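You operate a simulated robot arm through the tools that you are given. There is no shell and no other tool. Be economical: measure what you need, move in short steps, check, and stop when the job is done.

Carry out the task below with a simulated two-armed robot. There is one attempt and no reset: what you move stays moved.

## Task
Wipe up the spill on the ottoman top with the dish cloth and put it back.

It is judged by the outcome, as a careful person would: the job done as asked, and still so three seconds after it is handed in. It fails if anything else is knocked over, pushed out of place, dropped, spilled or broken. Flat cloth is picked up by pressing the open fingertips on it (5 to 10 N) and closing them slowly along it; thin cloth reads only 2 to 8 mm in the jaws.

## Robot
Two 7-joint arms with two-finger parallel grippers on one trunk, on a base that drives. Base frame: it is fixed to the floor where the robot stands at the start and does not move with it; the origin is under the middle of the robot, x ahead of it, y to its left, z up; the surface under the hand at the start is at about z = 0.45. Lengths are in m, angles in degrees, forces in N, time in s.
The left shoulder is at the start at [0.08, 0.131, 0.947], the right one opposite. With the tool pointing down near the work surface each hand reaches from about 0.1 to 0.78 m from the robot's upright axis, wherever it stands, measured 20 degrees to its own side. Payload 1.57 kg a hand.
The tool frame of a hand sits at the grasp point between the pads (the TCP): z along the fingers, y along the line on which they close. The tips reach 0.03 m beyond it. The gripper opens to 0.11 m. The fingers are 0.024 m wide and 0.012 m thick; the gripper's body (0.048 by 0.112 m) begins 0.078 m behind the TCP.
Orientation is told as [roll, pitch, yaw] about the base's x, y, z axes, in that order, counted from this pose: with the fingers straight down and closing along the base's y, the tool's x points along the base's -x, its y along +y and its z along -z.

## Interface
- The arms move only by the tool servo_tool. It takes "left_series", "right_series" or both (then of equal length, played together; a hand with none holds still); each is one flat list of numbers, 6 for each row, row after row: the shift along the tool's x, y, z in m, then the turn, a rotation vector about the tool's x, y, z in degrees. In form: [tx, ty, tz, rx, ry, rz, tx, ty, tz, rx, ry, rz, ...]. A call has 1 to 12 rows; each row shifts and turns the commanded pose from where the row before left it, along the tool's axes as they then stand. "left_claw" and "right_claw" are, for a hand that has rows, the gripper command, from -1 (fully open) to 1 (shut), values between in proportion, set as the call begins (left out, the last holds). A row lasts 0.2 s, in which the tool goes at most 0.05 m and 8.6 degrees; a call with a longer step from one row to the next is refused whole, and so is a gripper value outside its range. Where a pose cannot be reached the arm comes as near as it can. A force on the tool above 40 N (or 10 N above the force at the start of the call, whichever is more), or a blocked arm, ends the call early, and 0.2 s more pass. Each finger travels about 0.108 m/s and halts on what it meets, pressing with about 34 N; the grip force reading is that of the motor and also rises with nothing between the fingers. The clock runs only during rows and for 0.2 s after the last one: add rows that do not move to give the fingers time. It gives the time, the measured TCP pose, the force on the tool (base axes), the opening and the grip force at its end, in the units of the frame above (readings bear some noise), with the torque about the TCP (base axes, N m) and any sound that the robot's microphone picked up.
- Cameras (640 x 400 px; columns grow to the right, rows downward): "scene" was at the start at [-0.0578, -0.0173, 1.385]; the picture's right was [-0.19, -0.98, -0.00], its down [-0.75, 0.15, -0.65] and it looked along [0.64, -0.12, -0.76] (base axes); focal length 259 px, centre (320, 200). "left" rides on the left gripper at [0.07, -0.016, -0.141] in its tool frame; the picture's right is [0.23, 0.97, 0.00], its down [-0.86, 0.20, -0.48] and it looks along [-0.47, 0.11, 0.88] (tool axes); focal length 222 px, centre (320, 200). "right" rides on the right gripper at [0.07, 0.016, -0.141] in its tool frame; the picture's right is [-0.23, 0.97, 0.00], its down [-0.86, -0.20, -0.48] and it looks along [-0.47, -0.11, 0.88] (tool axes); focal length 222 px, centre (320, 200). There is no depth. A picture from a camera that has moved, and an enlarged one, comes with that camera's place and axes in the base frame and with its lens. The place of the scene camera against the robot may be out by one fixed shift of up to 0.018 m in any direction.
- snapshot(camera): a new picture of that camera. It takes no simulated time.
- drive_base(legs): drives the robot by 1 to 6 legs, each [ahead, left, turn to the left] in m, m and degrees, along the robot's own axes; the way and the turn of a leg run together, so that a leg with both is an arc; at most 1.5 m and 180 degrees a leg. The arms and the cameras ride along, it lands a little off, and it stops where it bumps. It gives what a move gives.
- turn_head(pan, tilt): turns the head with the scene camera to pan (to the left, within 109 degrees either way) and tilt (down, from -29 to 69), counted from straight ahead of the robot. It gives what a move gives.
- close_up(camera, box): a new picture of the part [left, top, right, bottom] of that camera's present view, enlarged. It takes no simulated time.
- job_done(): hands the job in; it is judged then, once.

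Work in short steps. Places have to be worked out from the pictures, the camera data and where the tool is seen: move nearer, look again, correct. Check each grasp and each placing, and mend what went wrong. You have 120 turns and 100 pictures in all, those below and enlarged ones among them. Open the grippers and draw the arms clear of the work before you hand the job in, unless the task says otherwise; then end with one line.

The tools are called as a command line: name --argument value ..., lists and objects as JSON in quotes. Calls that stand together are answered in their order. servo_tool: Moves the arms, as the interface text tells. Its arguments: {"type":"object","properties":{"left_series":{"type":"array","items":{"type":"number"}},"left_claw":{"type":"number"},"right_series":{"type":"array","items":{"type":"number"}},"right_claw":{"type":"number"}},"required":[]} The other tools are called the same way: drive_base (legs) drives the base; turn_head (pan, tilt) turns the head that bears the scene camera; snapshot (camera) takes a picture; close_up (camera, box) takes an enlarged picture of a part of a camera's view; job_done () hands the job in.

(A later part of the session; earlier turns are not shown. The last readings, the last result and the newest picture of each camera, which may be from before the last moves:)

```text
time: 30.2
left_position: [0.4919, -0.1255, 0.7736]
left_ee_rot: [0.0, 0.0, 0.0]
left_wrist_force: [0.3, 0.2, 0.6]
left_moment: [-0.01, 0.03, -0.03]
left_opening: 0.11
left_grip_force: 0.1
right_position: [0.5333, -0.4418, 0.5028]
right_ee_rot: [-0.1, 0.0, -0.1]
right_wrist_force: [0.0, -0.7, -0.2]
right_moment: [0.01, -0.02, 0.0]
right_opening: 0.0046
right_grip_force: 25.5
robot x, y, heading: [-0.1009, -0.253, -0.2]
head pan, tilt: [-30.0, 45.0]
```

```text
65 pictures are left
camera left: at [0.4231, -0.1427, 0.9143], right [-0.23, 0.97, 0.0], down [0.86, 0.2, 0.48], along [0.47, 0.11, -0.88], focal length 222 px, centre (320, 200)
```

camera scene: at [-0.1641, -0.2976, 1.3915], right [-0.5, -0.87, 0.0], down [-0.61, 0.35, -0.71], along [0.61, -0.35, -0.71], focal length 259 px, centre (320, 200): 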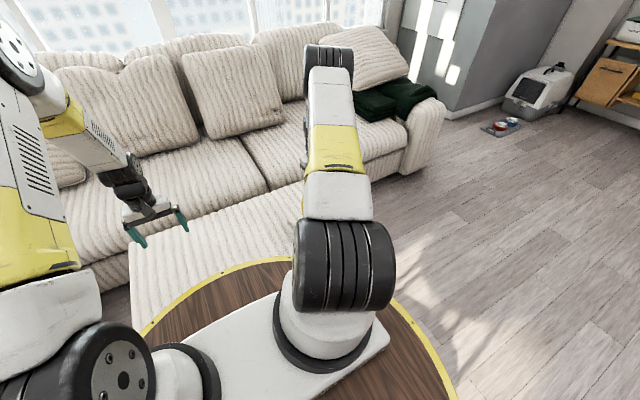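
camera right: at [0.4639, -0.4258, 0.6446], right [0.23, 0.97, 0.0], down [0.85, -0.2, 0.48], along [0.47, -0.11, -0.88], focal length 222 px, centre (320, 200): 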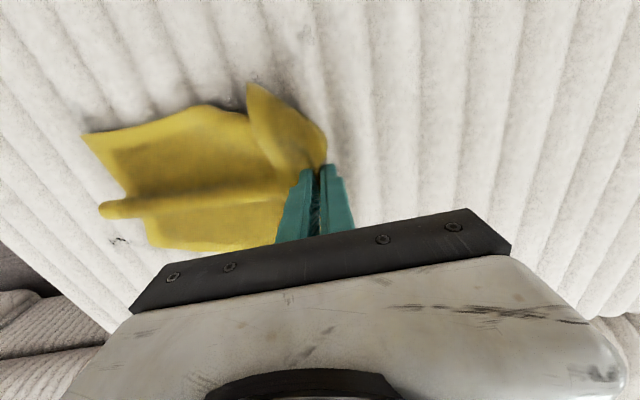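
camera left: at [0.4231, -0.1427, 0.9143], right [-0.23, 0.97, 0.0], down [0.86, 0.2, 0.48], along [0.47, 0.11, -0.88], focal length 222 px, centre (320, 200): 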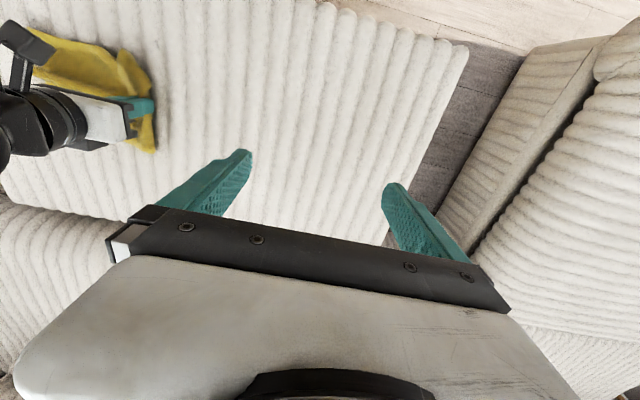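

The cloth is laid mostly flat over the area. I drag it slowly left across the wet zone, clearing the left hand at the same time.

servo_tool --left_series '[0, 0.04, 0, 0, 0, 0, 0, 0.04, 0, 0, 0, 0, 0, 0.04, 0, 0, 0, 0, 0, 0.04, 0, 0, 0, 0, 0, 0, 0, 0, 0, 0, 0, 0, 0, 0, 0, 0, 0, 0, 0, 0, 0, 0, 0, 0, 0, 0, 0, 0, 0, 0, 0, 0, 0, 0, 0, 0, 0, 0, 0, 0, 0, 0, 0, 0, 0, 0, 0, 0, 0, 0, 0, 0]' --right_series '[0, 0, 0.008, 0, 0, 0, 0, 0.01, 0.008, 0, 0, 0, 0, 0.02, 0, 0, 0, 0, 0, 0.02, 0, 0, 0, 0, 0, 0.02, 0, 0, 0, 0, 0, 0.02, 0, 0, 0, 0, 0, 0.02, 0, 0, 0, 0, 0, 0.02, 0, 0, 0, 0, 0, 0.02, 0, 0, 0, 0, 0, 0.02, 0, 0, 0, 0, 0, 0.02, 0, 0, 0, 0, 0, 0.02, 0, 0, 0, 0]'

snapshot --camera "right"

close_up --camera "right" --box '[0, 0, 320, 280]'

```text
time: 32.8
left_position: [0.4921, 0.0344, 0.7756]
left_ee_rot: [-0.1, 0.1, 0.0]
left_wrist_force: [0.0, -0.4, 0.5]
left_moment: [0.03, -0.04, 0.01]
left_opening: 0.1099
left_grip_force: 0.1
right_position: [0.5316, -0.2305, 0.4864]
right_ee_rot: [-0.1, 0.1, -0.1]
right_wrist_force: [-1.2, -3.1, 8.5]
right_moment: [-0.2, 0.01, -0.01]
right_opening: 0.0048
right_grip_force: 25.2
robot x, y, heading: [-0.0999, -0.253, -0.0]
head pan, tilt: [-30.0, 45.0]
```

```text
64 pictures are left
camera right: at [0.4639, -0.2134, 0.6277], right [0.23, 0.97, 0.0], down [0.86, -0.2, 0.48], along [0.46, -0.11, -0.88], focal length 222 px, centre (320, 200)
```

right: 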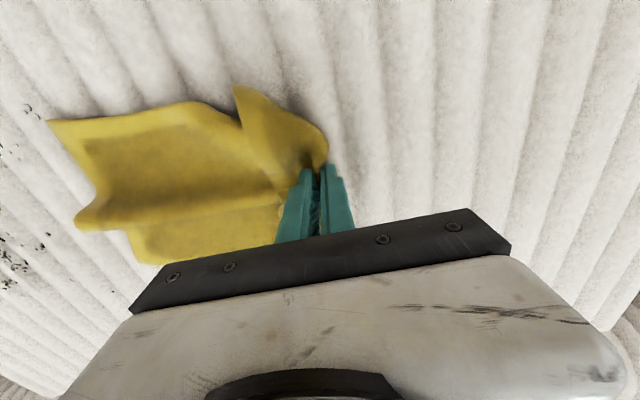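

```text
1.43 times, centred on (160, 140) of right
camera zoom: at [0.4639, -0.2134, 0.6277], right [0.23, 0.97, 0.0], down [0.86, -0.2, 0.48], along [0.46, -0.11, -0.88], focal length 317 px, centre (549, 286)
```

zoom: 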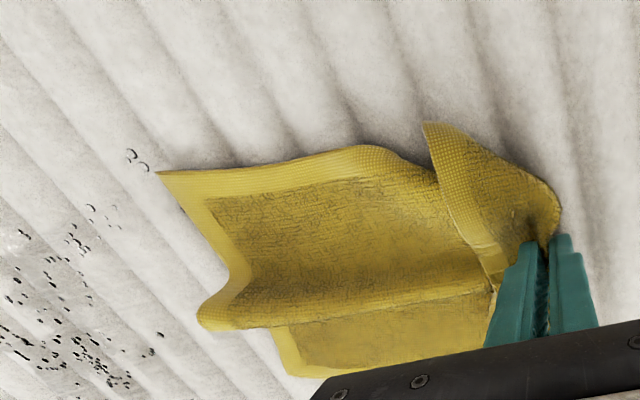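

Some droplets remain to the right. I lift the cloth and look from above.

servo_tool --right_series '[0, -0.02, -0.04, 0, 0, 0, 0, -0.02, -0.04, 0, 0, 0, 0, -0.02, -0.04, 0, 0, 0, 0, -0.03, -0.035, 0, 0, 0, 0, -0.03, -0.035, 0, 0, 0, 0, -0.03, -0.02, 0, 0, 0]'

close_up --camera "right" --box '[40, 20, 360, 240]'

```text
time: 34.2
left_position: [0.4928, 0.0347, 0.7747]
left_ee_rot: [0.0, -0.1, -0.1]
left_wrist_force: [0.3, -0.1, 0.2]
left_moment: [-0.01, 0.0, 0.01]
left_opening: 0.1101
left_grip_force: 0.1
right_position: [0.5342, -0.3806, 0.6948]
right_ee_rot: [-0.1, 0.0, -0.2]
right_wrist_force: [-0.4, 0.3, -0.6]
right_moment: [-0.06, 0.02, -0.02]
right_opening: 0.0045
right_grip_force: 24.5
robot x, y, heading: [-0.0984, -0.2556, 0.2]
head pan, tilt: [-30.0, 45.0]
```

```text
1.82 times, centred on (200, 130) of right
camera zoom: at [0.4652, -0.3632, 0.8364], right [0.23, 0.97, 0.0], down [0.86, -0.2, 0.48], along [0.47, -0.11, -0.88], focal length 404 px, centre (538, 327)
```

zoom: 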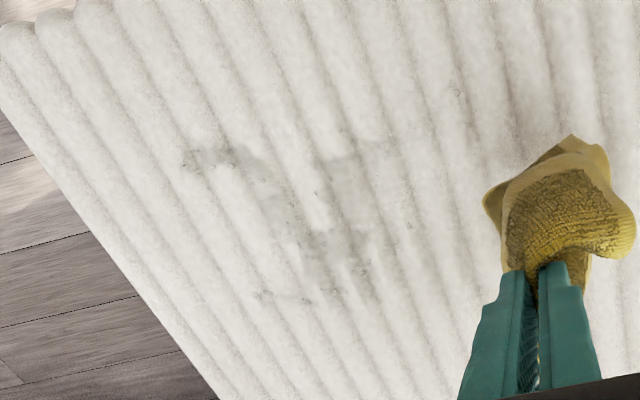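

Much lighter now; what remains is about x 0.43–0.58, y -0.69 to -0.52. Next I press the wadded cloth down at the right end and make inward strokes.

servo_tool --right_series '[-0.005, -0.04, 0, 0, 0, 0, -0.005, -0.04, 0, 0, 0, 0, -0.005, -0.04, 0, 0, 0, 0, -0.005, -0.04, 0, 0, 0, 0, -0.005, -0.04, 0, 0, 0, 0, -0.005, -0.04, 0, 0, 0, 0, 0, -0.04, 0, 0, 0, 0, 0, -0.04, 0.02, 0, 0, 0, 0, 0, 0.04, 0, 0, 0, 0, 0, 0.04, 0, 0, 0, 0, 0, 0.04, 0, 0, 0, 0, 0, 0.04, 0, 0, 0]'

servo_tool --right_series '[0, 0, 0.01, 0, 0, 0, 0, 0, 0.005, 0, 0, 0, 0, 0, 0.004, 0, 0, 0]'

snapshot --camera "right"

```text
time: 36.8
left_position: [0.492, 0.0349, 0.7748]
left_ee_rot: [0.0, 0.0, 0.0]
left_wrist_force: [0.2, 0.8, 0.2]
left_moment: [-0.01, -0.01, -0.02]
left_opening: 0.1099
left_grip_force: 0.1
right_position: [0.5658, -0.7022, 0.5161]
right_ee_rot: [0.0, -0.1, -0.2]
right_wrist_force: [0.4, 0.2, 1.7]
right_moment: [-0.05, 0.01, 0.02]
right_opening: 0.0045
right_grip_force: 25.0
robot x, y, heading: [-0.1021, -0.2552, 0.1]
head pan, tilt: [-30.0, 45.0]
```

```text
time: 37.6
left_position: [0.4924, 0.0332, 0.7757]
left_ee_rot: [-0.1, 0.0, 0.0]
left_wrist_force: [0.8, 0.5, -0.4]
left_moment: [0.01, -0.02, -0.01]
left_opening: 0.11
left_grip_force: 0.0
right_position: [0.5656, -0.7018, 0.4993]
right_ee_rot: [-0.2, -0.2, 0.0]
right_wrist_force: [-2.5, 2.3, 21.5]
right_moment: [0.01, 0.27, -0.01]
right_opening: 0.0049
right_grip_force: 25.5
robot x, y, heading: [-0.1021, -0.2578, -0.2]
head pan, tilt: [-30.0, 45.0]
```

```text
61 pictures are left
camera right: at [0.4952, -0.6851, 0.6404], right [0.23, 0.97, 0.0], down [0.85, -0.2, 0.48], along [0.47, -0.11, -0.88], focal length 222 px, centre (320, 200)
```

right: 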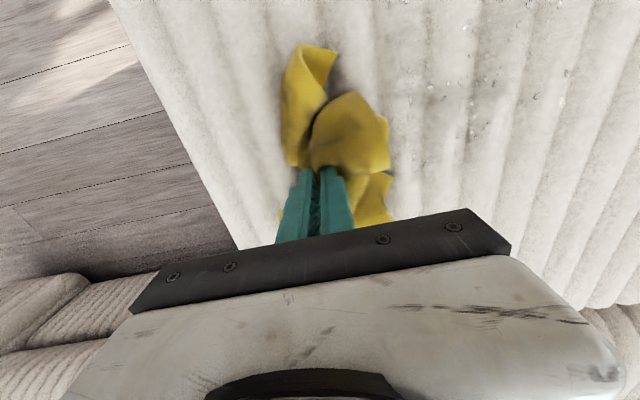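

21 N is a bit much; I ease up 3 mm and stroke left.

servo_tool --right_series '[0, 0, -0.004, 0, 0, 0, 0, 0.025, 0, 0, 0, 0, 0, 0.025, 0, 0, 0, 0, 0, 0.025, 0, 0, 0, 0, 0, 0.025, 0, 0, 0, 0, 0, 0.025, 0, 0, 0, 0, 0, 0.025, 0, 0, 0, 0, 0, 0.025, 0, 0, 0, 0, 0, 0.025, 0, 0, 0, 0]'

snapshot --camera "right"

```text
time: 39.6
left_position: [0.4931, 0.0347, 0.7758]
left_ee_rot: [0.0, 0.0, 0.0]
left_wrist_force: [-0.4, 0.1, 0.1]
left_moment: [0.04, 0.0, -0.01]
left_opening: 0.1102
left_grip_force: 0.0
right_position: [0.5618, -0.5009, 0.5008]
right_ee_rot: [-0.1, 0.0, -0.1]
right_wrist_force: [0.6, -1.3, 2.2]
right_moment: [-0.02, 0.03, 0.02]
right_opening: 0.0048
right_grip_force: 24.8
robot x, y, heading: [-0.1039, -0.2559, 0.0]
head pan, tilt: [-30.0, 45.0]
```

```text
60 pictures are left
camera right: at [0.4931, -0.4836, 0.6426], right [0.23, 0.97, 0.0], down [0.85, -0.2, 0.48], along [0.47, -0.11, -0.88], focal length 222 px, centre (320, 200)
```

right: 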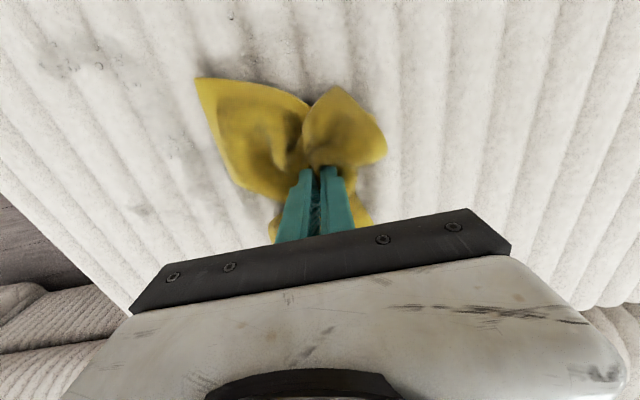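

That lane is clearing. Next lane at x≈0.50: lift, return right, press and stroke left again.

servo_tool --right_series '[0.01, 0, -0.045, 0, 0, 0, 0.01, -0.04, 0, 0, 0, 0, 0.01, -0.04, 0, 0, 0, 0, 0.01, -0.04, 0, 0, 0, 0, 0.01, -0.04, 0, 0, 0, 0, 0.01, -0.04, 0, 0, 0, 0, 0, 0, 0.03, 0, 0, 0, 0, 0, 0.015, 0, 0, 0]'

servo_tool --right_series '[0, 0.025, 0.002, 0, 0, 0, 0, 0.025, 0, 0, 0, 0, 0, 0.025, 0, 0, 0, 0, 0, 0.025, 0, 0, 0, 0, 0, 0.025, 0, 0, 0, 0, 0, 0.025, 0, 0, 0, 0, 0, 0.025, 0, 0, 0, 0, 0, 0.025, 0, 0, 0, 0]'

snapshot --camera "right"

```text
time: 41.4
left_position: [0.4924, 0.0339, 0.7754]
left_ee_rot: [0.0, -0.1, 0.0]
left_wrist_force: [0.2, 1.0, 0.1]
left_moment: [0.02, -0.04, 0.0]
left_opening: 0.1099
left_grip_force: 0.0
right_position: [0.5051, -0.7007, 0.5004]
right_ee_rot: [-0.1, 0.1, 0.0]
right_wrist_force: [0.2, 0.4, -0.1]
right_moment: [-0.02, -0.02, -0.05]
right_opening: 0.0047
right_grip_force: 25.1
robot x, y, heading: [-0.0991, -0.2572, -0.1]
head pan, tilt: [-30.0, 45.0]
```

```text
time: 43.2
left_position: [0.4928, 0.0336, 0.7748]
left_ee_rot: [-0.1, 0.0, -0.1]
left_wrist_force: [0.1, -0.1, -0.2]
left_moment: [0.01, -0.02, 0.03]
left_opening: 0.1102
left_grip_force: 0.1
right_position: [0.5051, -0.501, 0.4995]
right_ee_rot: [-0.1, -0.1, -0.1]
right_wrist_force: [0.2, -0.9, 0.7]
right_moment: [0.0, -0.02, 0.0]
right_opening: 0.0051
right_grip_force: 25.0
robot x, y, heading: [-0.1016, -0.2566, 0.1]
head pan, tilt: [-30.0, 45.0]
```

```text
59 pictures are left
camera right: at [0.4347, -0.4844, 0.6423], right [0.23, 0.97, 0.0], down [0.85, -0.2, 0.48], along [0.47, -0.11, -0.88], focal length 222 px, centre (320, 200)
```

right: 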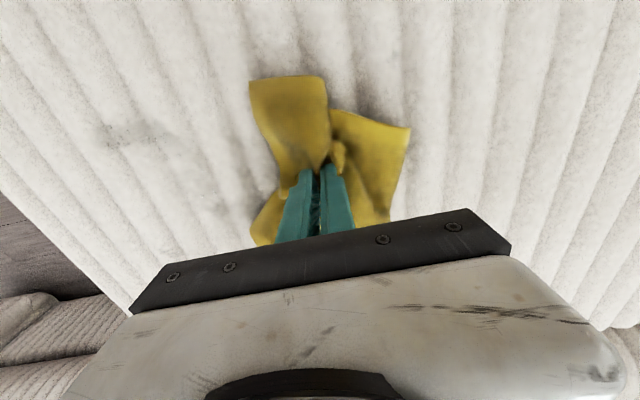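

Clearing well. Next lane x≈0.45 with a slightly firmer press.

servo_tool --right_series '[0.01, 0, -0.045, 0, 0, 0, 0.01, -0.04, 0, 0, 0, 0, 0.01, -0.04, 0, 0, 0, 0, 0.01, -0.04, 0, 0, 0, 0, 0.01, -0.045, 0, 0, 0, 0, 0.008, -0.045, 0, 0, 0, 0, 0, 0, 0.035, 0, 0, 0, 0, 0, 0.015, 0, 0, 0]'

servo_tool --right_series '[0, 0.025, 0.003, 0, 0, 0, 0, 0.025, 0, 0, 0, 0, 0, 0.025, 0, 0, 0, 0, 0, 0.025, 0, 0, 0, 0, 0, 0.025, 0, 0, 0, 0, 0, 0.025, 0, 0, 0, 0, 0, 0.025, 0, 0, 0, 0, 0, 0.025, 0, 0, 0, 0, 0, 0.025, 0, 0, 0, 0, 0, 0.025, 0, 0, 0, 0]'

snapshot --camera "right"

```text
time: 45.0
left_position: [0.4924, 0.0341, 0.7749]
left_ee_rot: [0.1, 0.0, 0.0]
left_wrist_force: [-1.4, -0.7, -0.3]
left_moment: [0.02, -0.02, -0.01]
left_opening: 0.1099
left_grip_force: 0.1
right_position: [0.4459, -0.7109, 0.4933]
right_ee_rot: [-0.2, 0.0, -0.1]
right_wrist_force: [-0.7, 0.7, 3.3]
right_moment: [-0.02, -0.01, 0.02]
right_opening: 0.0046
right_grip_force: 25.1
robot x, y, heading: [-0.1037, -0.2563, 0.2]
head pan, tilt: [-30.0, 45.0]
```

```text
time: 47.2
left_position: [0.4928, 0.0336, 0.7755]
left_ee_rot: [0.0, 0.0, 0.1]
left_wrist_force: [-0.9, -0.3, -0.4]
left_moment: [0.03, 0.01, 0.01]
left_opening: 0.1101
left_grip_force: 0.1
right_position: [0.4444, -0.4629, 0.4891]
right_ee_rot: [-0.1, 0.0, 0.0]
right_wrist_force: [0.6, 0.1, 1.6]
right_moment: [-0.02, 0.0, 0.01]
right_opening: 0.0045
right_grip_force: 24.7
robot x, y, heading: [-0.1024, -0.2544, 0.0]
head pan, tilt: [-30.0, 45.0]
```

```text
58 pictures are left
camera right: at [0.3757, -0.4461, 0.6314], right [0.23, 0.97, 0.0], down [0.85, -0.2, 0.48], along [0.47, -0.11, -0.88], focal length 222 px, centre (320, 200)
```

right: 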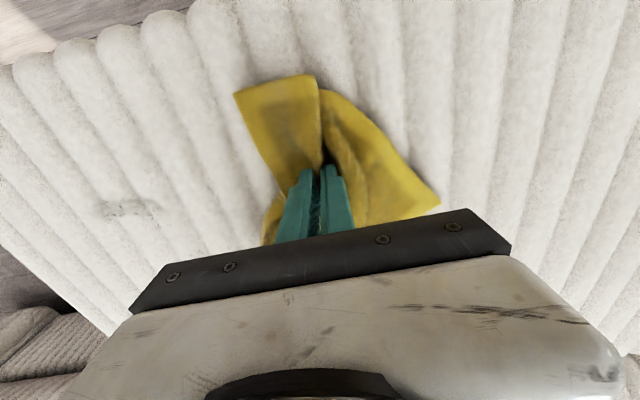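

Mostly gone. I lift and inspect the whole area closely.

servo_tool --right_series '[0, 0.01, -0.04, 0, 0, 0, -0.02, 0.02, -0.04, 0, 0, 0, -0.02, 0.02, -0.04, 0, 0, 0, -0.02, 0.02, -0.04, 0, 0, 0, -0.02, 0.02, -0.035, 0, 0, 0, -0.01, 0, -0.02, 0, 0, 0]'

close_up --camera "right" --box '[40, 20, 360, 240]'

```text
time: 48.6
left_position: [0.4926, 0.0338, 0.7746]
left_ee_rot: [0.1, 0.0, 0.1]
left_wrist_force: [0.3, -0.3, 0.2]
left_moment: [0.02, 0.02, 0.01]
left_opening: 0.1099
left_grip_force: 0.0
right_position: [0.5347, -0.3703, 0.7057]
right_ee_rot: [-0.1, 0.0, -0.2]
right_wrist_force: [-0.7, 0.2, -0.9]
right_moment: [0.01, 0.04, -0.02]
right_opening: 0.0044
right_grip_force: 24.7
robot x, y, heading: [-0.1008, -0.2549, -0.0]
head pan, tilt: [-30.0, 45.0]
```

```text
1.82 times, centred on (200, 130) of right
camera zoom: at [0.4651, -0.3534, 0.8479], right [0.23, 0.97, 0.0], down [0.85, -0.2, 0.48], along [0.47, -0.11, -0.88], focal length 404 px, centre (538, 327)
```

zoom: 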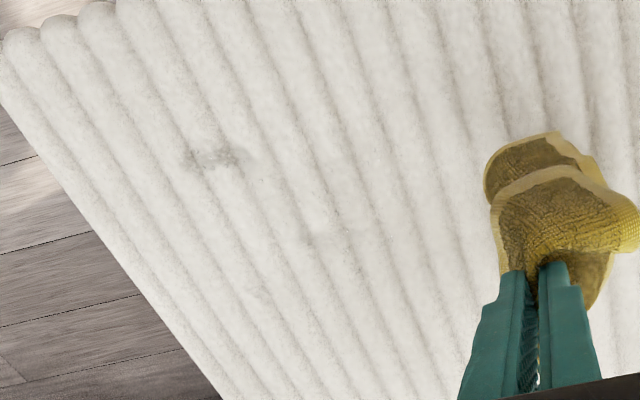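

Only a small patch at about (0.44, -0.65) and a faint bit at (0.53, -0.58) remain. I go at those with a firmer press.

servo_tool --right_series '[0.012, -0.042, -0.0, 0, 0, 0, 0.012, -0.042, 0, 0, 0, 0, 0.012, -0.042, 0, 0, 0, 0, 0.012, -0.042, 0, 0, 0, 0, 0.012, -0.042, 0, 0, 0, 0, 0.012, -0.042, 0, 0, 0, 0, 0.012, -0.042, 0, 0, 0, 0, 0.01, -0.036, 0, 0, 0, 0, 0, 0, 0.05, 0, 0, 0, 0, 0, 0.05, 0, 0, 0, 0, 0, 0.05, 0, 0, 0, 0, 0, 0.05, 0, 0, 0]'

servo_tool --right_series '[0, 0, 0.008, 0, 0, 0, 0, 0, 0.007, 0, 0, 0, 0, 0, 0.003, 0, 0, 0]'

snapshot --camera "right"

```text
time: 51.2
left_position: [0.4928, 0.0337, 0.776]
left_ee_rot: [0.0, 0.2, 0.0]
left_wrist_force: [-0.3, 0.6, 0.5]
left_moment: [-0.03, -0.03, -0.01]
left_opening: 0.1102
left_grip_force: 0.1
right_position: [0.4433, -0.702, 0.5068]
right_ee_rot: [-0.2, -0.1, -0.1]
right_wrist_force: [-0.3, 0.3, 2.0]
right_moment: [-0.02, 0.03, -0.01]
right_opening: 0.0046
right_grip_force: 25.0
robot x, y, heading: [-0.1005, -0.2577, -0.1]
head pan, tilt: [-30.0, 45.0]
```

```text
time: 52.0
left_position: [0.4919, 0.0349, 0.7757]
left_ee_rot: [0.1, -0.2, 0.0]
left_wrist_force: [0.0, -0.2, -0.6]
left_moment: [0.01, -0.01, 0.0]
left_opening: 0.11
left_grip_force: 0.1
right_position: [0.4436, -0.7017, 0.493]
right_ee_rot: [-0.1, -0.1, -0.1]
right_wrist_force: [-6.5, 4.2, 27.4]
right_moment: [0.03, 0.33, -0.01]
right_opening: 0.0049
right_grip_force: 25.2
robot x, y, heading: [-0.1033, -0.2531, 0.0]
head pan, tilt: [-30.0, 45.0]
stopped in row 3 (right hand): the force on the tool passed its limit at 45 N (the readings are from after the stop); the commanded pose is now the measured one
```

```text
56 pictures are left
camera right: at [0.3733, -0.6858, 0.6345], right [0.23, 0.97, 0.0], down [0.85, -0.2, 0.48], along [0.47, -0.11, -0.88], focal length 222 px, centre (320, 200)
```

right: 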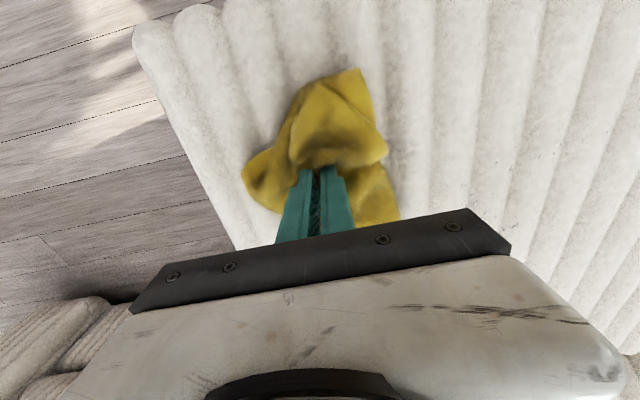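

I ease off 3 mm and stroke left over the patch, then pass across the second spot.

servo_tool --right_series '[0, 0.01, -0.003, 0, 0, 0, 0, 0.02, 0, 0, 0, 0, 0, 0.02, -0.001, 0, 0, 0, 0, 0.02, 0, 0, 0, 0, 0, 0.02, 0, 0, 0, 0, -0.02, -0.01, 0, 0, 0, 0, -0.02, -0.01, 0, 0, 0, 0, -0.02, -0.01, 0, 0, 0, 0, -0.02, 0, 0, 0, 0, 0, -0.01, 0.02, 0, 0, 0, 0, 0, 0.03, 0, 0, 0, 0, 0, 0.03, 0, 0, 0, 0]'

snapshot --camera "right"

```text
time: 54.6
left_position: [0.4931, 0.0336, 0.7736]
left_ee_rot: [0.0, 0.0, 0.0]
left_wrist_force: [0.7, 0.2, -0.5]
left_moment: [0.03, -0.01, 0.01]
left_opening: 0.1098
left_grip_force: 0.2
right_position: [0.5345, -0.5621, 0.4943]
right_ee_rot: [-0.1, 0.0, -0.1]
right_wrist_force: [0.2, -0.4, 1.2]
right_moment: [0.03, -0.06, 0.04]
right_opening: 0.0048
right_grip_force: 24.8
robot x, y, heading: [-0.1008, -0.2523, -0.0]
head pan, tilt: [-30.0, 45.0]
```

```text
55 pictures are left
camera right: at [0.4643, -0.5453, 0.6366], right [0.23, 0.97, 0.0], down [0.85, -0.2, 0.48], along [0.47, -0.11, -0.88], focal length 222 px, centre (320, 200)
```

right: 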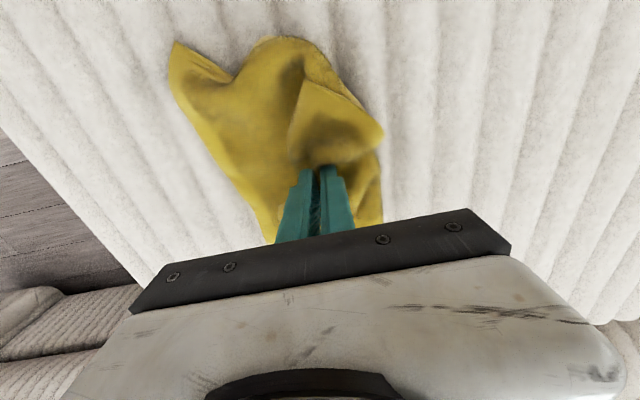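

I continue the stroke left, then lift and inspect.

servo_tool --right_series '[0, 0.03, 0, 0, 0, 0, 0, 0.03, 0, 0, 0, 0, 0, 0.03, 0, 0, 0, 0, 0, 0.03, -0.01, 0, 0, 0, 0, 0.02, -0.04, 0, 0, 0, 0, 0.02, -0.04, 0, 0, 0, 0, 0.02, -0.04, 0, 0, 0, 0, 0.02, -0.04, 0, 0, 0, 0, 0, -0.04, 0, 0, 0]'

close_up --camera "right" --box '[40, 20, 300, 220]'

snapshot --camera "right"

```text
time: 56.6
left_position: [0.4922, 0.0351, 0.7756]
left_ee_rot: [0.0, 0.0, 0.1]
left_wrist_force: [0.1, -0.1, -0.7]
left_moment: [0.0, 0.0, 0.01]
left_opening: 0.1099
left_grip_force: 0.1
right_position: [0.5335, -0.36, 0.7045]
right_ee_rot: [-0.1, -0.1, 0.0]
right_wrist_force: [0.5, 0.5, -0.7]
right_moment: [0.0, -0.01, 0.05]
right_opening: 0.0047
right_grip_force: 25.1
robot x, y, heading: [-0.1014, -0.254, 0.1]
head pan, tilt: [-30.0, 45.0]
```

```text
2.00 times, centred on (170, 120) of right
camera zoom: at [0.4635, -0.3438, 0.847], right [0.23, 0.97, 0.0], down [0.85, -0.2, 0.48], along [0.47, -0.11, -0.88], focal length 444 px, centre (620, 360)
```

zoom: 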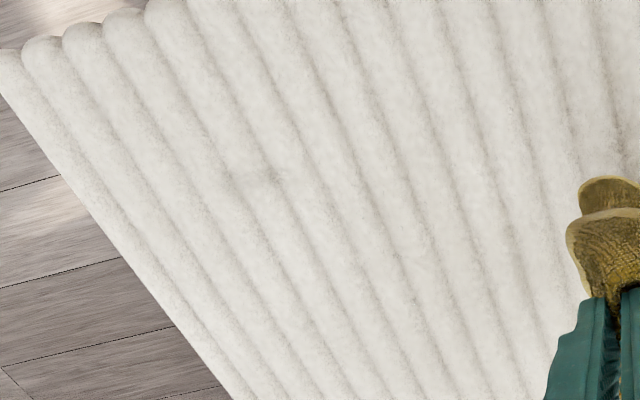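

```text
53 pictures are left
camera right: at [0.4635, -0.3438, 0.847], right [0.23, 0.97, 0.0], down [0.85, -0.2, 0.48], along [0.47, -0.11, -0.88], focal length 222 px, centre (320, 200)
```

right: 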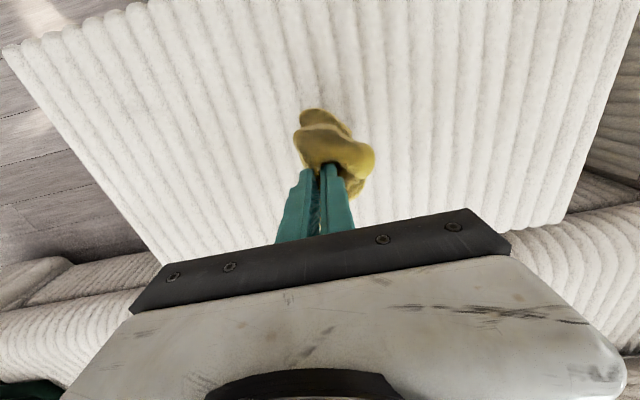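

Almost clean. I zoom on the faint spot at (0.44, -0.645) and on the rest near the original puddle.

close_up --camera "right" --box '[120, 70, 240, 150]'

close_up --camera "right" --box '[200, 30, 340, 230]'

```text
5.00 times, centred on (180, 110) of right
camera zoom: at [0.4635, -0.3438, 0.847], right [0.23, 0.97, 0.0], down [0.85, -0.2, 0.48], along [0.47, -0.11, -0.88], focal length 1111 px, centre (1020, 650)
```

zoom: 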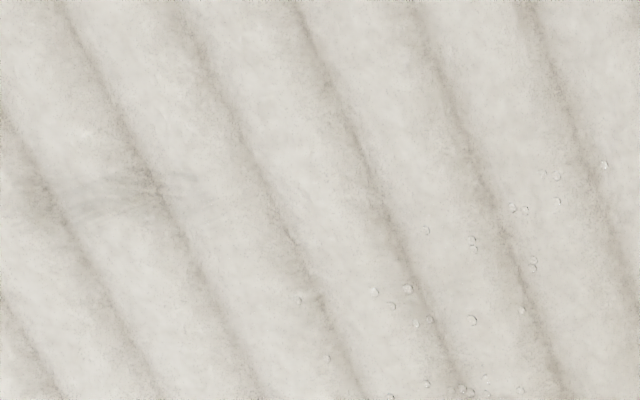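

```text
2.00 times, centred on (270, 130) of right
camera zoom: at [0.4635, -0.3438, 0.847], right [0.23, 0.97, 0.0], down [0.85, -0.2, 0.48], along [0.47, -0.11, -0.88], focal length 444 px, centre (420, 340)
```

zoom: 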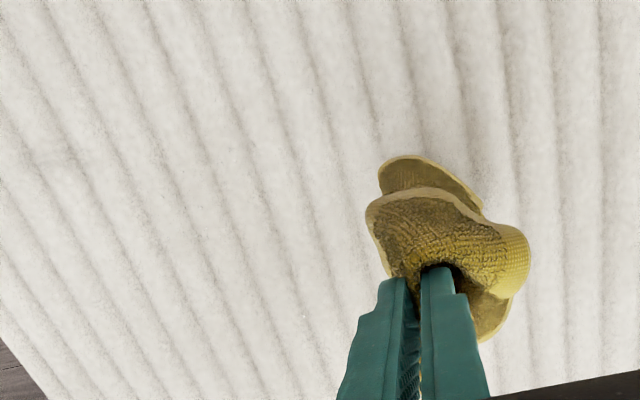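

Tiny droplets remain near (0.49, -0.55). I check the neighbouring area too.

close_up --camera "right" --box '[180, 120, 300, 200]'

close_up --camera "right" --box '[200, 60, 320, 140]'

close_up --camera "right" --box '[100, 120, 220, 200]'

```text
5.00 times, centred on (240, 160) of right
camera zoom: at [0.4635, -0.3438, 0.847], right [0.23, 0.97, 0.0], down [0.85, -0.2, 0.48], along [0.47, -0.11, -0.88], focal length 1111 px, centre (720, 400)
```

zoom: 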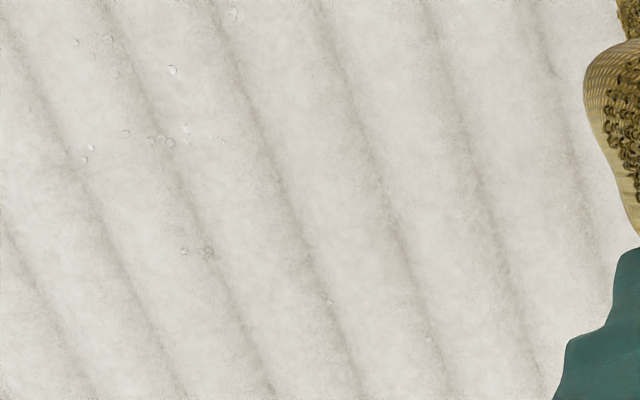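

```text
5.00 times, centred on (260, 100) of right
camera zoom: at [0.4635, -0.3438, 0.847], right [0.23, 0.97, 0.0], down [0.85, -0.2, 0.48], along [0.47, -0.11, -0.88], focal length 1111 px, centre (620, 700)
```

zoom: 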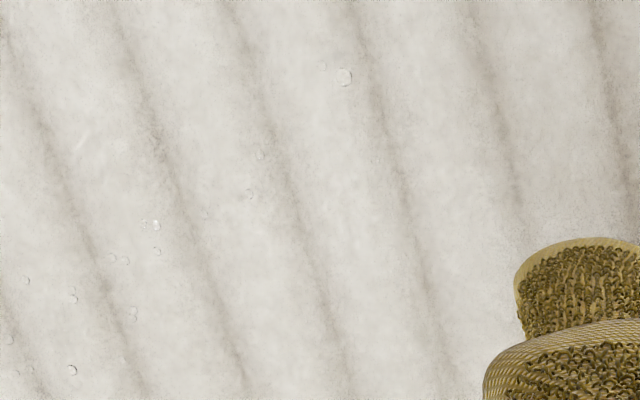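

```text
5.00 times, centred on (160, 160) of right
camera zoom: at [0.4635, -0.3438, 0.847], right [0.23, 0.97, 0.0], down [0.85, -0.2, 0.48], along [0.47, -0.11, -0.88], focal length 1111 px, centre (1120, 400)
```

zoom: 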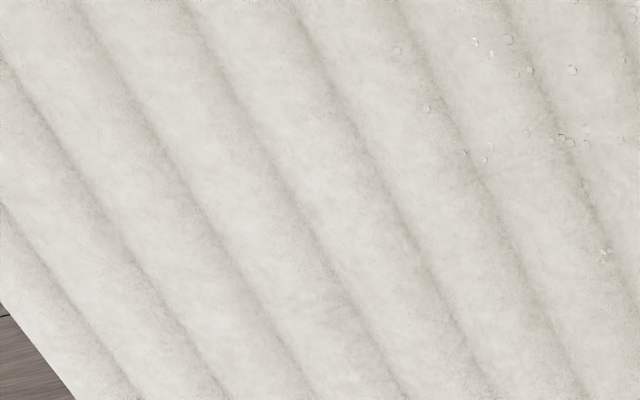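

About 30 tiny beads remain over x 0.44–0.57, y -0.62 to -0.42. I repeat the lay-flat-and-drag-left stroke.

servo_tool --right_series '[0.004, -0.042, 0, 0, 0, 0, 0.004, -0.042, 0, 0, 0, 0, 0.004, -0.042, 0, 0, 0, 0, 0.004, -0.042, 0, 0, 0, 0, 0.004, -0.042, 0, 0, 0, 0, 0.004, -0.042, 0, 0, 0, 0, 0.004, -0.042, 0, 0, 0, 0, 0.004, -0.036, 0, 0, 0, 0, 0, 0, 0.03, 0, 0, 0, 0, 0.02, 0.02, 0, 0, 0, 0, 0.02, 0.02, 0, 0, 0, 0, 0.02, 0.02, 0, 0, 0]'

servo_tool --right_series '[0, 0.02, 0.02, 0, 0, 0, 0, 0.02, 0.02, 0, 0, 0, 0, 0.02, 0.02, 0, 0, 0, 0, 0.02, 0.02, 0, 0, 0, 0, 0.02, 0.02, 0, 0, 0, 0, 0.02, 0.015, 0, 0, 0, 0, 0.02, 0.008, 0, 0, 0]'

snapshot --camera "right"

```text
time: 59.2
left_position: [0.4934, 0.0348, 0.7748]
left_ee_rot: [0.0, -0.1, 0.0]
left_wrist_force: [0.6, -1.0, 0.5]
left_moment: [-0.04, -0.03, 0.02]
left_opening: 0.1101
left_grip_force: 0.1
right_position: [0.502, -0.6328, 0.6134]
right_ee_rot: [-0.2, 0.0, -0.2]
right_wrist_force: [-0.1, -0.4, 0.1]
right_moment: [-0.01, 0.02, -0.01]
right_opening: 0.0046
right_grip_force: 25.1
robot x, y, heading: [-0.1022, -0.2521, -0.1]
head pan, tilt: [-30.0, 45.0]
```

```text
time: 60.8
left_position: [0.4933, 0.033, 0.775]
left_ee_rot: [0.0, 0.0, 0.0]
left_wrist_force: [-0.1, 0.3, 0.2]
left_moment: [0.0, 0.0, 0.01]
left_opening: 0.1099
left_grip_force: 0.1
right_position: [0.5017, -0.492, 0.4905]
right_ee_rot: [-0.3, -0.1, -0.1]
right_wrist_force: [-1.0, -0.2, 5.1]
right_moment: [-0.05, 0.02, 0.02]
right_opening: 0.0047
right_grip_force: 25.1
robot x, y, heading: [-0.0992, -0.2545, 0.2]
head pan, tilt: [-30.0, 45.0]
```

```text
47 pictures are left
camera right: at [0.4318, -0.4759, 0.633], right [0.23, 0.97, 0.0], down [0.85, -0.2, 0.48], along [0.47, -0.11, -0.88], focal length 222 px, centre (320, 200)
```

right: 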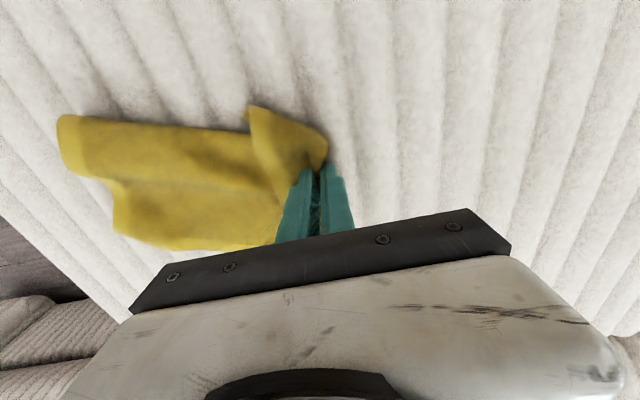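

Laid nicely. I drag left with a side-to-side wiggle to widen coverage.

servo_tool --right_series '[0.02, 0.005, 0.001, 0, 0, 0, 0.02, 0.01, 0, 0, 0, 0, -0.03, 0.01, 0, 0, 0, 0, -0.03, 0.01, 0, 0, 0, 0, -0.02, 0.01, 0, 0, 0, 0, 0.03, 0.01, 0, 0, 0, 0, 0.03, 0.01, 0, 0, 0, 0, 0, 0.03, 0, 0, 0, 0, -0.02, 0.03, 0, 0, 0, 0, 0, 0.04, 0, 0, 0, 0, 0, 0.04, 0, 0, 0, 0, 0, 0.04, 0, 0, 0, 0]'

servo_tool --right_series '[0, -0.01, -0.045, 0, 0, 0, 0, -0.01, -0.045, 0, 0, 0, 0, -0.02, -0.045, 0, 0, 0, 0, -0.03, -0.04, 0, 0, 0, 0, -0.03, -0.03, 0, 0, 0, 0, 0, 0, 0, 0, 0]'

close_up --camera "right" --box '[100, 50, 260, 150]'

close_up --camera "right" --box '[140, 130, 300, 230]'

```text
time: 63.4
left_position: [0.4935, 0.0335, 0.7753]
left_ee_rot: [0.0, 0.0, 0.0]
left_wrist_force: [-0.3, -0.4, -0.3]
left_moment: [0.07, 0.02, -0.02]
left_opening: 0.1099
left_grip_force: 0.0
right_position: [0.5019, -0.2475, 0.4901]
right_ee_rot: [-0.1, 0.0, -0.1]
right_wrist_force: [-0.2, 0.8, 1.0]
right_moment: [-0.03, 0.01, 0.0]
right_opening: 0.0047
right_grip_force: 25.0
robot x, y, heading: [-0.1017, -0.2549, -0.2]
head pan, tilt: [-30.0, 45.0]
```

```text
time: 64.8
left_position: [0.4929, 0.0347, 0.775]
left_ee_rot: [0.0, -0.1, 0.0]
left_wrist_force: [0.1, 0.9, -0.2]
left_moment: [0.01, 0.0, 0.03]
left_opening: 0.1098
left_grip_force: 0.1
right_position: [0.502, -0.3465, 0.695]
right_ee_rot: [-0.2, 0.1, -0.1]
right_wrist_force: [0.3, 1.0, -0.4]
right_moment: [-0.06, -0.04, 0.01]
right_opening: 0.0045
right_grip_force: 25.4
robot x, y, heading: [-0.0999, -0.2528, -0.0]
head pan, tilt: [-30.0, 45.0]
```

```text
4.00 times, centred on (180, 100) of right
camera zoom: at [0.4325, -0.3298, 0.8375], right [0.23, 0.97, 0.0], down [0.85, -0.2, 0.48], along [0.47, -0.11, -0.88], focal length 888 px, centre (880, 600)
```

zoom: 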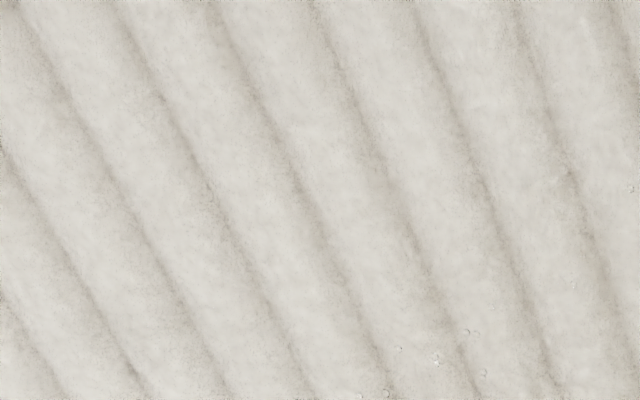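

```text
4.00 times, centred on (220, 180) of right
camera zoom: at [0.4325, -0.3298, 0.8375], right [0.23, 0.97, 0.0], down [0.85, -0.2, 0.48], along [0.47, -0.11, -0.88], focal length 888 px, centre (720, 280)
```

zoom: 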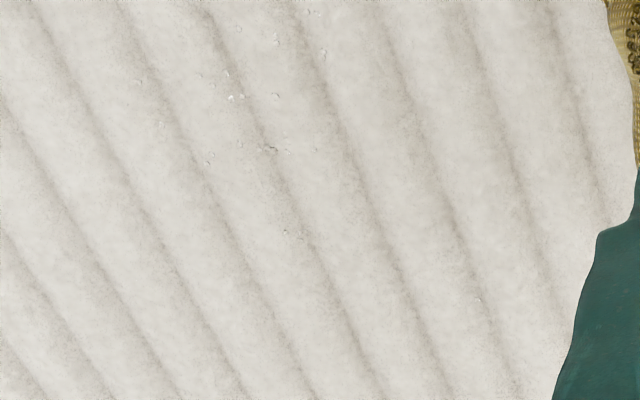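

Only a cluster near (0.51, -0.57) is left. I press the wad right of it and rub through it with slow firmer strokes.

servo_tool --right_series '[0, -0.042, 0, 0, 0, 0, 0, -0.042, 0, 0, 0, 0, 0, -0.042, 0, 0, 0, 0, 0, -0.042, 0, 0, 0, 0, 0, -0.042, 0, 0, 0, 0, 0, -0.042, 0, 0, 0, 0, 0, -0.042, 0, 0, 0, 0, 0, 0, 0.05, 0, 0, 0, 0, 0, 0.05, 0, 0, 0, 0, 0, 0.05, 0, 0, 0, 0, 0, 0.038, 0, 0, 0]'

servo_tool --right_series '[0, 0, 0.006, 0, 0, 0, 0, 0, 0.004, 0, 0, 0]'

```text
time: 67.2
left_position: [0.4913, 0.0335, 0.7756]
left_ee_rot: [0.0, 0.0, 0.0]
left_wrist_force: [-0.4, -0.2, -0.2]
left_moment: [-0.01, -0.02, -0.01]
left_opening: 0.1101
left_grip_force: 0.1
right_position: [0.5015, -0.641, 0.5068]
right_ee_rot: [-0.2, -0.1, 0.0]
right_wrist_force: [0.0, -0.7, 0.3]
right_moment: [-0.03, 0.02, 0.03]
right_opening: 0.0045
right_grip_force: 25.0
robot x, y, heading: [-0.1027, -0.254, -0.1]
head pan, tilt: [-30.0, 45.0]
```

```text
time: 67.8
left_position: [0.4918, 0.0336, 0.7735]
left_ee_rot: [0.0, 0.1, 0.0]
left_wrist_force: [0.1, -0.2, -0.4]
left_moment: [0.0, -0.01, 0.01]
left_opening: 0.1101
left_grip_force: 0.1
right_position: [0.5002, -0.6416, 0.497]
right_ee_rot: [-0.1, 0.0, -0.1]
right_wrist_force: [0.4, 1.6, 4.0]
right_moment: [0.01, 0.0, 0.01]
right_opening: 0.0051
right_grip_force: 25.0
robot x, y, heading: [-0.1016, -0.2544, -0.0]
head pan, tilt: [-30.0, 45.0]
```

servo_tool --right_series '[0, 0.02, 0.002, 0, 0, 0, 0, 0.02, 0, 0, 0, 0, 0, 0.02, 0.001, 0, 0, 0, 0, 0.02, 0, 0, 0, 0, 0, 0.02, 0.001, 0, 0, 0, 0, 0.02, 0, 0, 0, 0, -0.03, 0, -0.01, 0, 0, 0, 0, -0.04, 0, 0, 0, 0, 0, -0.04, 0, 0, 0, 0, 0, -0.04, 0.01, 0, 0, 0, 0, 0.02, 0, 0, 0, 0, 0, 0.02, 0, 0, 0, 0]'

servo_tool --right_series '[0, 0.02, 0.001, 0, 0, 0, 0, 0.02, 0, 0, 0, 0, 0, 0.02, 0.0, 0, 0, 0, 0, 0.02, 0, 0, 0, 0, 0, 0.02, 0, 0, 0, 0, 0, 0.02, -0.04, 0, 0, 0, 0, 0.02, -0.045, 0, 0, 0, 0, 0.02, -0.045, 0, 0, 0, 0, 0.02, -0.045, 0, 0, 0, 0, 0.02, -0.03, 0, 0, 0]'

close_up --camera "right" --box '[100, 50, 260, 150]'

close_up --camera "right" --box '[140, 110, 300, 210]'

```text
time: 70.4
left_position: [0.4922, 0.0346, 0.775]
left_ee_rot: [0.0, 0.0, 0.1]
left_wrist_force: [0.6, 0.3, 0.1]
left_moment: [0.0, -0.01, 0.01]
left_opening: 0.1098
left_grip_force: 0.0
right_position: [0.5308, -0.603, 0.4932]
right_ee_rot: [-0.3, -0.1, -0.2]
right_wrist_force: [0.1, -1.3, 3.0]
right_moment: [-0.02, -0.02, 0.02]
right_opening: 0.0048
right_grip_force: 25.5
robot x, y, heading: [-0.1027, -0.2557, 0.2]
head pan, tilt: [-30.0, 45.0]
```

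```text
time: 72.6
left_position: [0.4917, 0.0333, 0.7747]
left_ee_rot: [0.0, 0.0, 0.0]
left_wrist_force: [-0.2, -0.9, 0.2]
left_moment: [0.03, 0.01, 0.0]
left_opening: 0.11
left_grip_force: 0.0
right_position: [0.5302, -0.4014, 0.6946]
right_ee_rot: [-0.1, -0.1, -0.2]
right_wrist_force: [-0.1, -0.2, -0.1]
right_moment: [0.02, 0.0, 0.01]
right_opening: 0.0048
right_grip_force: 24.9
robot x, y, heading: [-0.0984, -0.2534, 0.2]
head pan, tilt: [-30.0, 45.0]
```

```text
4.00 times, centred on (180, 100) of right
camera zoom: at [0.4599, -0.3849, 0.8379], right [0.23, 0.97, 0.0], down [0.85, -0.2, 0.48], along [0.47, -0.11, -0.88], focal length 888 px, centre (880, 600)
```

zoom: 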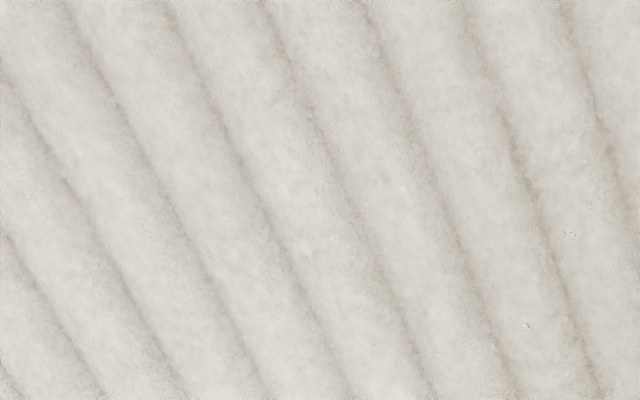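

```text
4.00 times, centred on (220, 160) of right
camera zoom: at [0.4599, -0.3849, 0.8379], right [0.23, 0.97, 0.0], down [0.85, -0.2, 0.48], along [0.47, -0.11, -0.88], focal length 888 px, centre (720, 360)
```

zoom: 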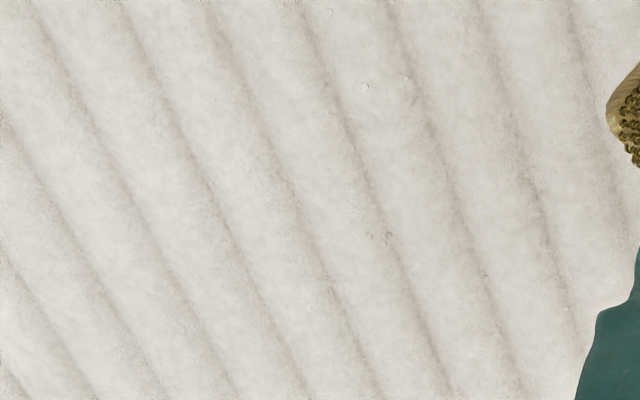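

Just 3–4 minute beads at (0.50, -0.55) and (0.57, -0.57). One more zigzag pressed stroke over both.

servo_tool --right_series '[0, -0.042, 0, 0, 0, 0, 0, -0.042, 0, 0, 0, 0, 0, -0.042, 0, 0, 0, 0, -0.015, -0.042, 0, 0, 0, 0, -0.015, -0.042, 0, 0, 0, 0, -0.015, -0.022, 0, 0, 0, 0, 0, 0, 0.05, 0, 0, 0, 0, 0, 0.05, 0, 0, 0, 0, 0, 0.05, 0, 0, 0, 0, 0, 0.04, 0, 0, 0, 0, 0, 0.008, 0, 0, 0, 0, 0, 0.003, 0, 0, 0]'

servo_tool --right_series '[0, 0.02, 0.001, 0, 0, 0, 0, 0.02, 0.0, 0, 0, 0, 0, 0.02, 0.001, 0, 0, 0, 0.03, 0, 0, 0, 0, 0, 0.03, -0.02, 0, 0, 0, 0, 0.02, -0.01, 0, 0, 0, 0, 0, 0.02, 0, 0, 0, 0, 0, 0.02, 0, 0, 0, 0, 0, 0.02, 0, 0, 0, 0, 0, 0.02, 0, 0, 0, 0, 0, 0.03, 0, 0, 0, 0, 0, 0.03, 0, 0, 0, 0]'

servo_tool --right_series '[0, 0.02, 0, 0, 0, 0, 0, 0.02, -0.04, 0, 0, 0, 0, 0.02, -0.045, 0, 0, 0, 0, 0.02, -0.045, 0, 0, 0, 0, 0.02, -0.045, 0, 0, 0, 0, 0.02, -0.045, 0, 0, 0]'

close_up --camera "right" --box '[120, 70, 280, 170]'

snapshot --camera "right"

```text
time: 75.2
left_position: [0.4926, 0.0348, 0.7742]
left_ee_rot: [0.0, 0.0, 0.0]
left_wrist_force: [0.2, 0.1, 0.0]
left_moment: [0.01, 0.0, -0.02]
left_opening: 0.1098
left_grip_force: 0.1
right_position: [0.576, -0.6344, 0.4973]
right_ee_rot: [-0.1, -0.2, -0.1]
right_wrist_force: [2.4, 1.2, 6.0]
right_moment: [0.04, -0.05, 0.03]
right_opening: 0.0048
right_grip_force: 24.5
robot x, y, heading: [-0.0991, -0.2516, 0.0]
head pan, tilt: [-30.0, 45.0]
```

```text
time: 77.8
left_position: [0.4926, 0.0349, 0.7749]
left_ee_rot: [-0.1, -0.1, 0.0]
left_wrist_force: [0.4, -0.2, 0.9]
left_moment: [0.01, -0.02, -0.01]
left_opening: 0.11
left_grip_force: 0.0
right_position: [0.4984, -0.4635, 0.4956]
right_ee_rot: [0.0, 0.0, -0.1]
right_wrist_force: [0.2, -3.0, 9.4]
right_moment: [-0.1, -0.03, -0.02]
right_opening: 0.0046
right_grip_force: 25.2
robot x, y, heading: [-0.1013, -0.2541, -0.0]
head pan, tilt: [-30.0, 45.0]
```

```text
time: 79.2
left_position: [0.492, 0.033, 0.7751]
left_ee_rot: [0.0, 0.0, 0.0]
left_wrist_force: [0.0, 0.4, -0.3]
left_moment: [0.02, -0.01, 0.0]
left_opening: 0.11
left_grip_force: 0.1
right_position: [0.4972, -0.3434, 0.7127]
right_ee_rot: [-0.1, 0.0, -0.1]
right_wrist_force: [0.6, -0.2, -0.4]
right_moment: [-0.02, 0.02, 0.02]
right_opening: 0.0047
right_grip_force: 25.1
robot x, y, heading: [-0.1022, -0.2557, -0.0]
head pan, tilt: [-30.0, 45.0]
```

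```text
4.00 times, centred on (200, 120) of right
camera zoom: at [0.4269, -0.328, 0.8548], right [0.23, 0.97, 0.0], down [0.85, -0.2, 0.48], along [0.47, -0.11, -0.88], focal length 888 px, centre (800, 520)
```

zoom: 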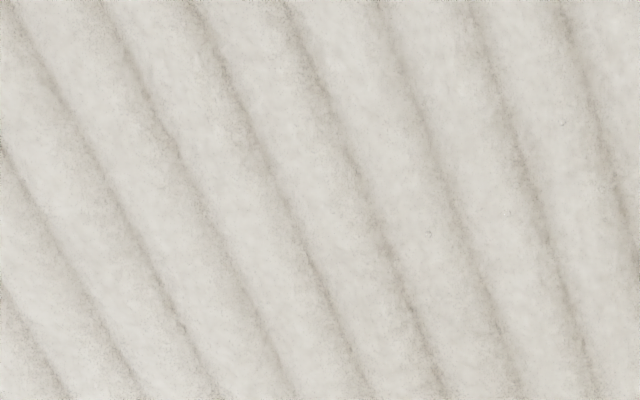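

```text
41 pictures are left
camera right: at [0.4269, -0.328, 0.8548], right [0.23, 0.97, 0.0], down [0.85, -0.2, 0.48], along [0.47, -0.11, -0.88], focal length 222 px, centre (320, 200)
```

right: 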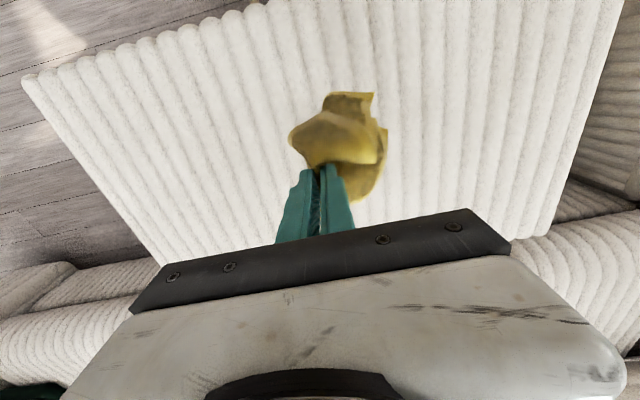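

The spill area looks clean. I drive back to the starting stance to lay the cloth back where it lay.

drive_base --legs '[[0, 0.255, 0], [0.1, 0, 0]]'

servo_tool --left_series '[0, 0.03, -0.02, 0, 0, 0, 0, 0.03, -0.02, 0, 0, 0]'

snapshot --camera "right"

```text
time: 81.8
left_position: [0.5944, 0.2885, 0.7756]
left_ee_rot: [0.0, 0.0, -0.2]
left_wrist_force: [-0.1, 0.5, 0.3]
left_moment: [-0.01, 0.02, -0.01]
left_opening: 0.1099
left_grip_force: 0.0
right_position: [0.5976, -0.0893, 0.7126]
right_ee_rot: [-0.2, 0.0, -0.2]
right_wrist_force: [-0.8, -0.8, 0.5]
right_moment: [0.02, -0.02, 0.01]
right_opening: 0.0047
right_grip_force: 24.9
robot x, y, heading: [-0.0009, 0.0043, -0.3]
head pan, tilt: [-30.0, 45.0]
```

```text
time: 82.4
left_position: [0.5947, 0.3486, 0.8159]
left_ee_rot: [0.0, -0.1, -0.2]
left_wrist_force: [-0.3, 0.6, 0.2]
left_moment: [0.01, -0.02, -0.01]
left_opening: 0.11
left_grip_force: 0.0
right_position: [0.597, -0.0898, 0.7118]
right_ee_rot: [-0.1, 0.0, -0.2]
right_wrist_force: [0.0, -0.4, 0.1]
right_moment: [-0.02, 0.0, 0.0]
right_opening: 0.0047
right_grip_force: 24.8
robot x, y, heading: [-0.0009, 0.0054, -0.2]
head pan, tilt: [-30.0, 45.0]
```

```text
40 pictures are left
camera right: at [0.5281, -0.0732, 0.8544], right [0.23, 0.97, 0.0], down [0.85, -0.2, 0.48], along [0.47, -0.11, -0.88], focal length 222 px, centre (320, 200)
```

right: 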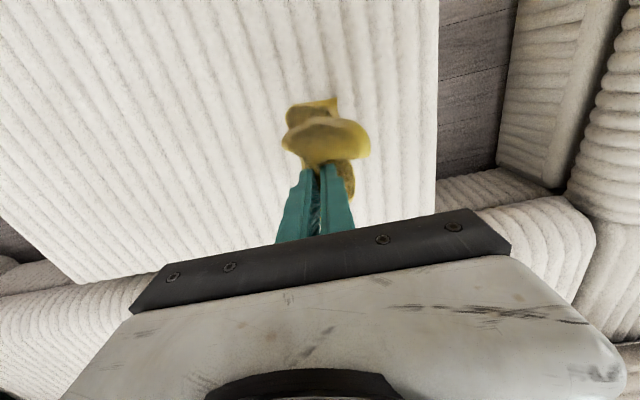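

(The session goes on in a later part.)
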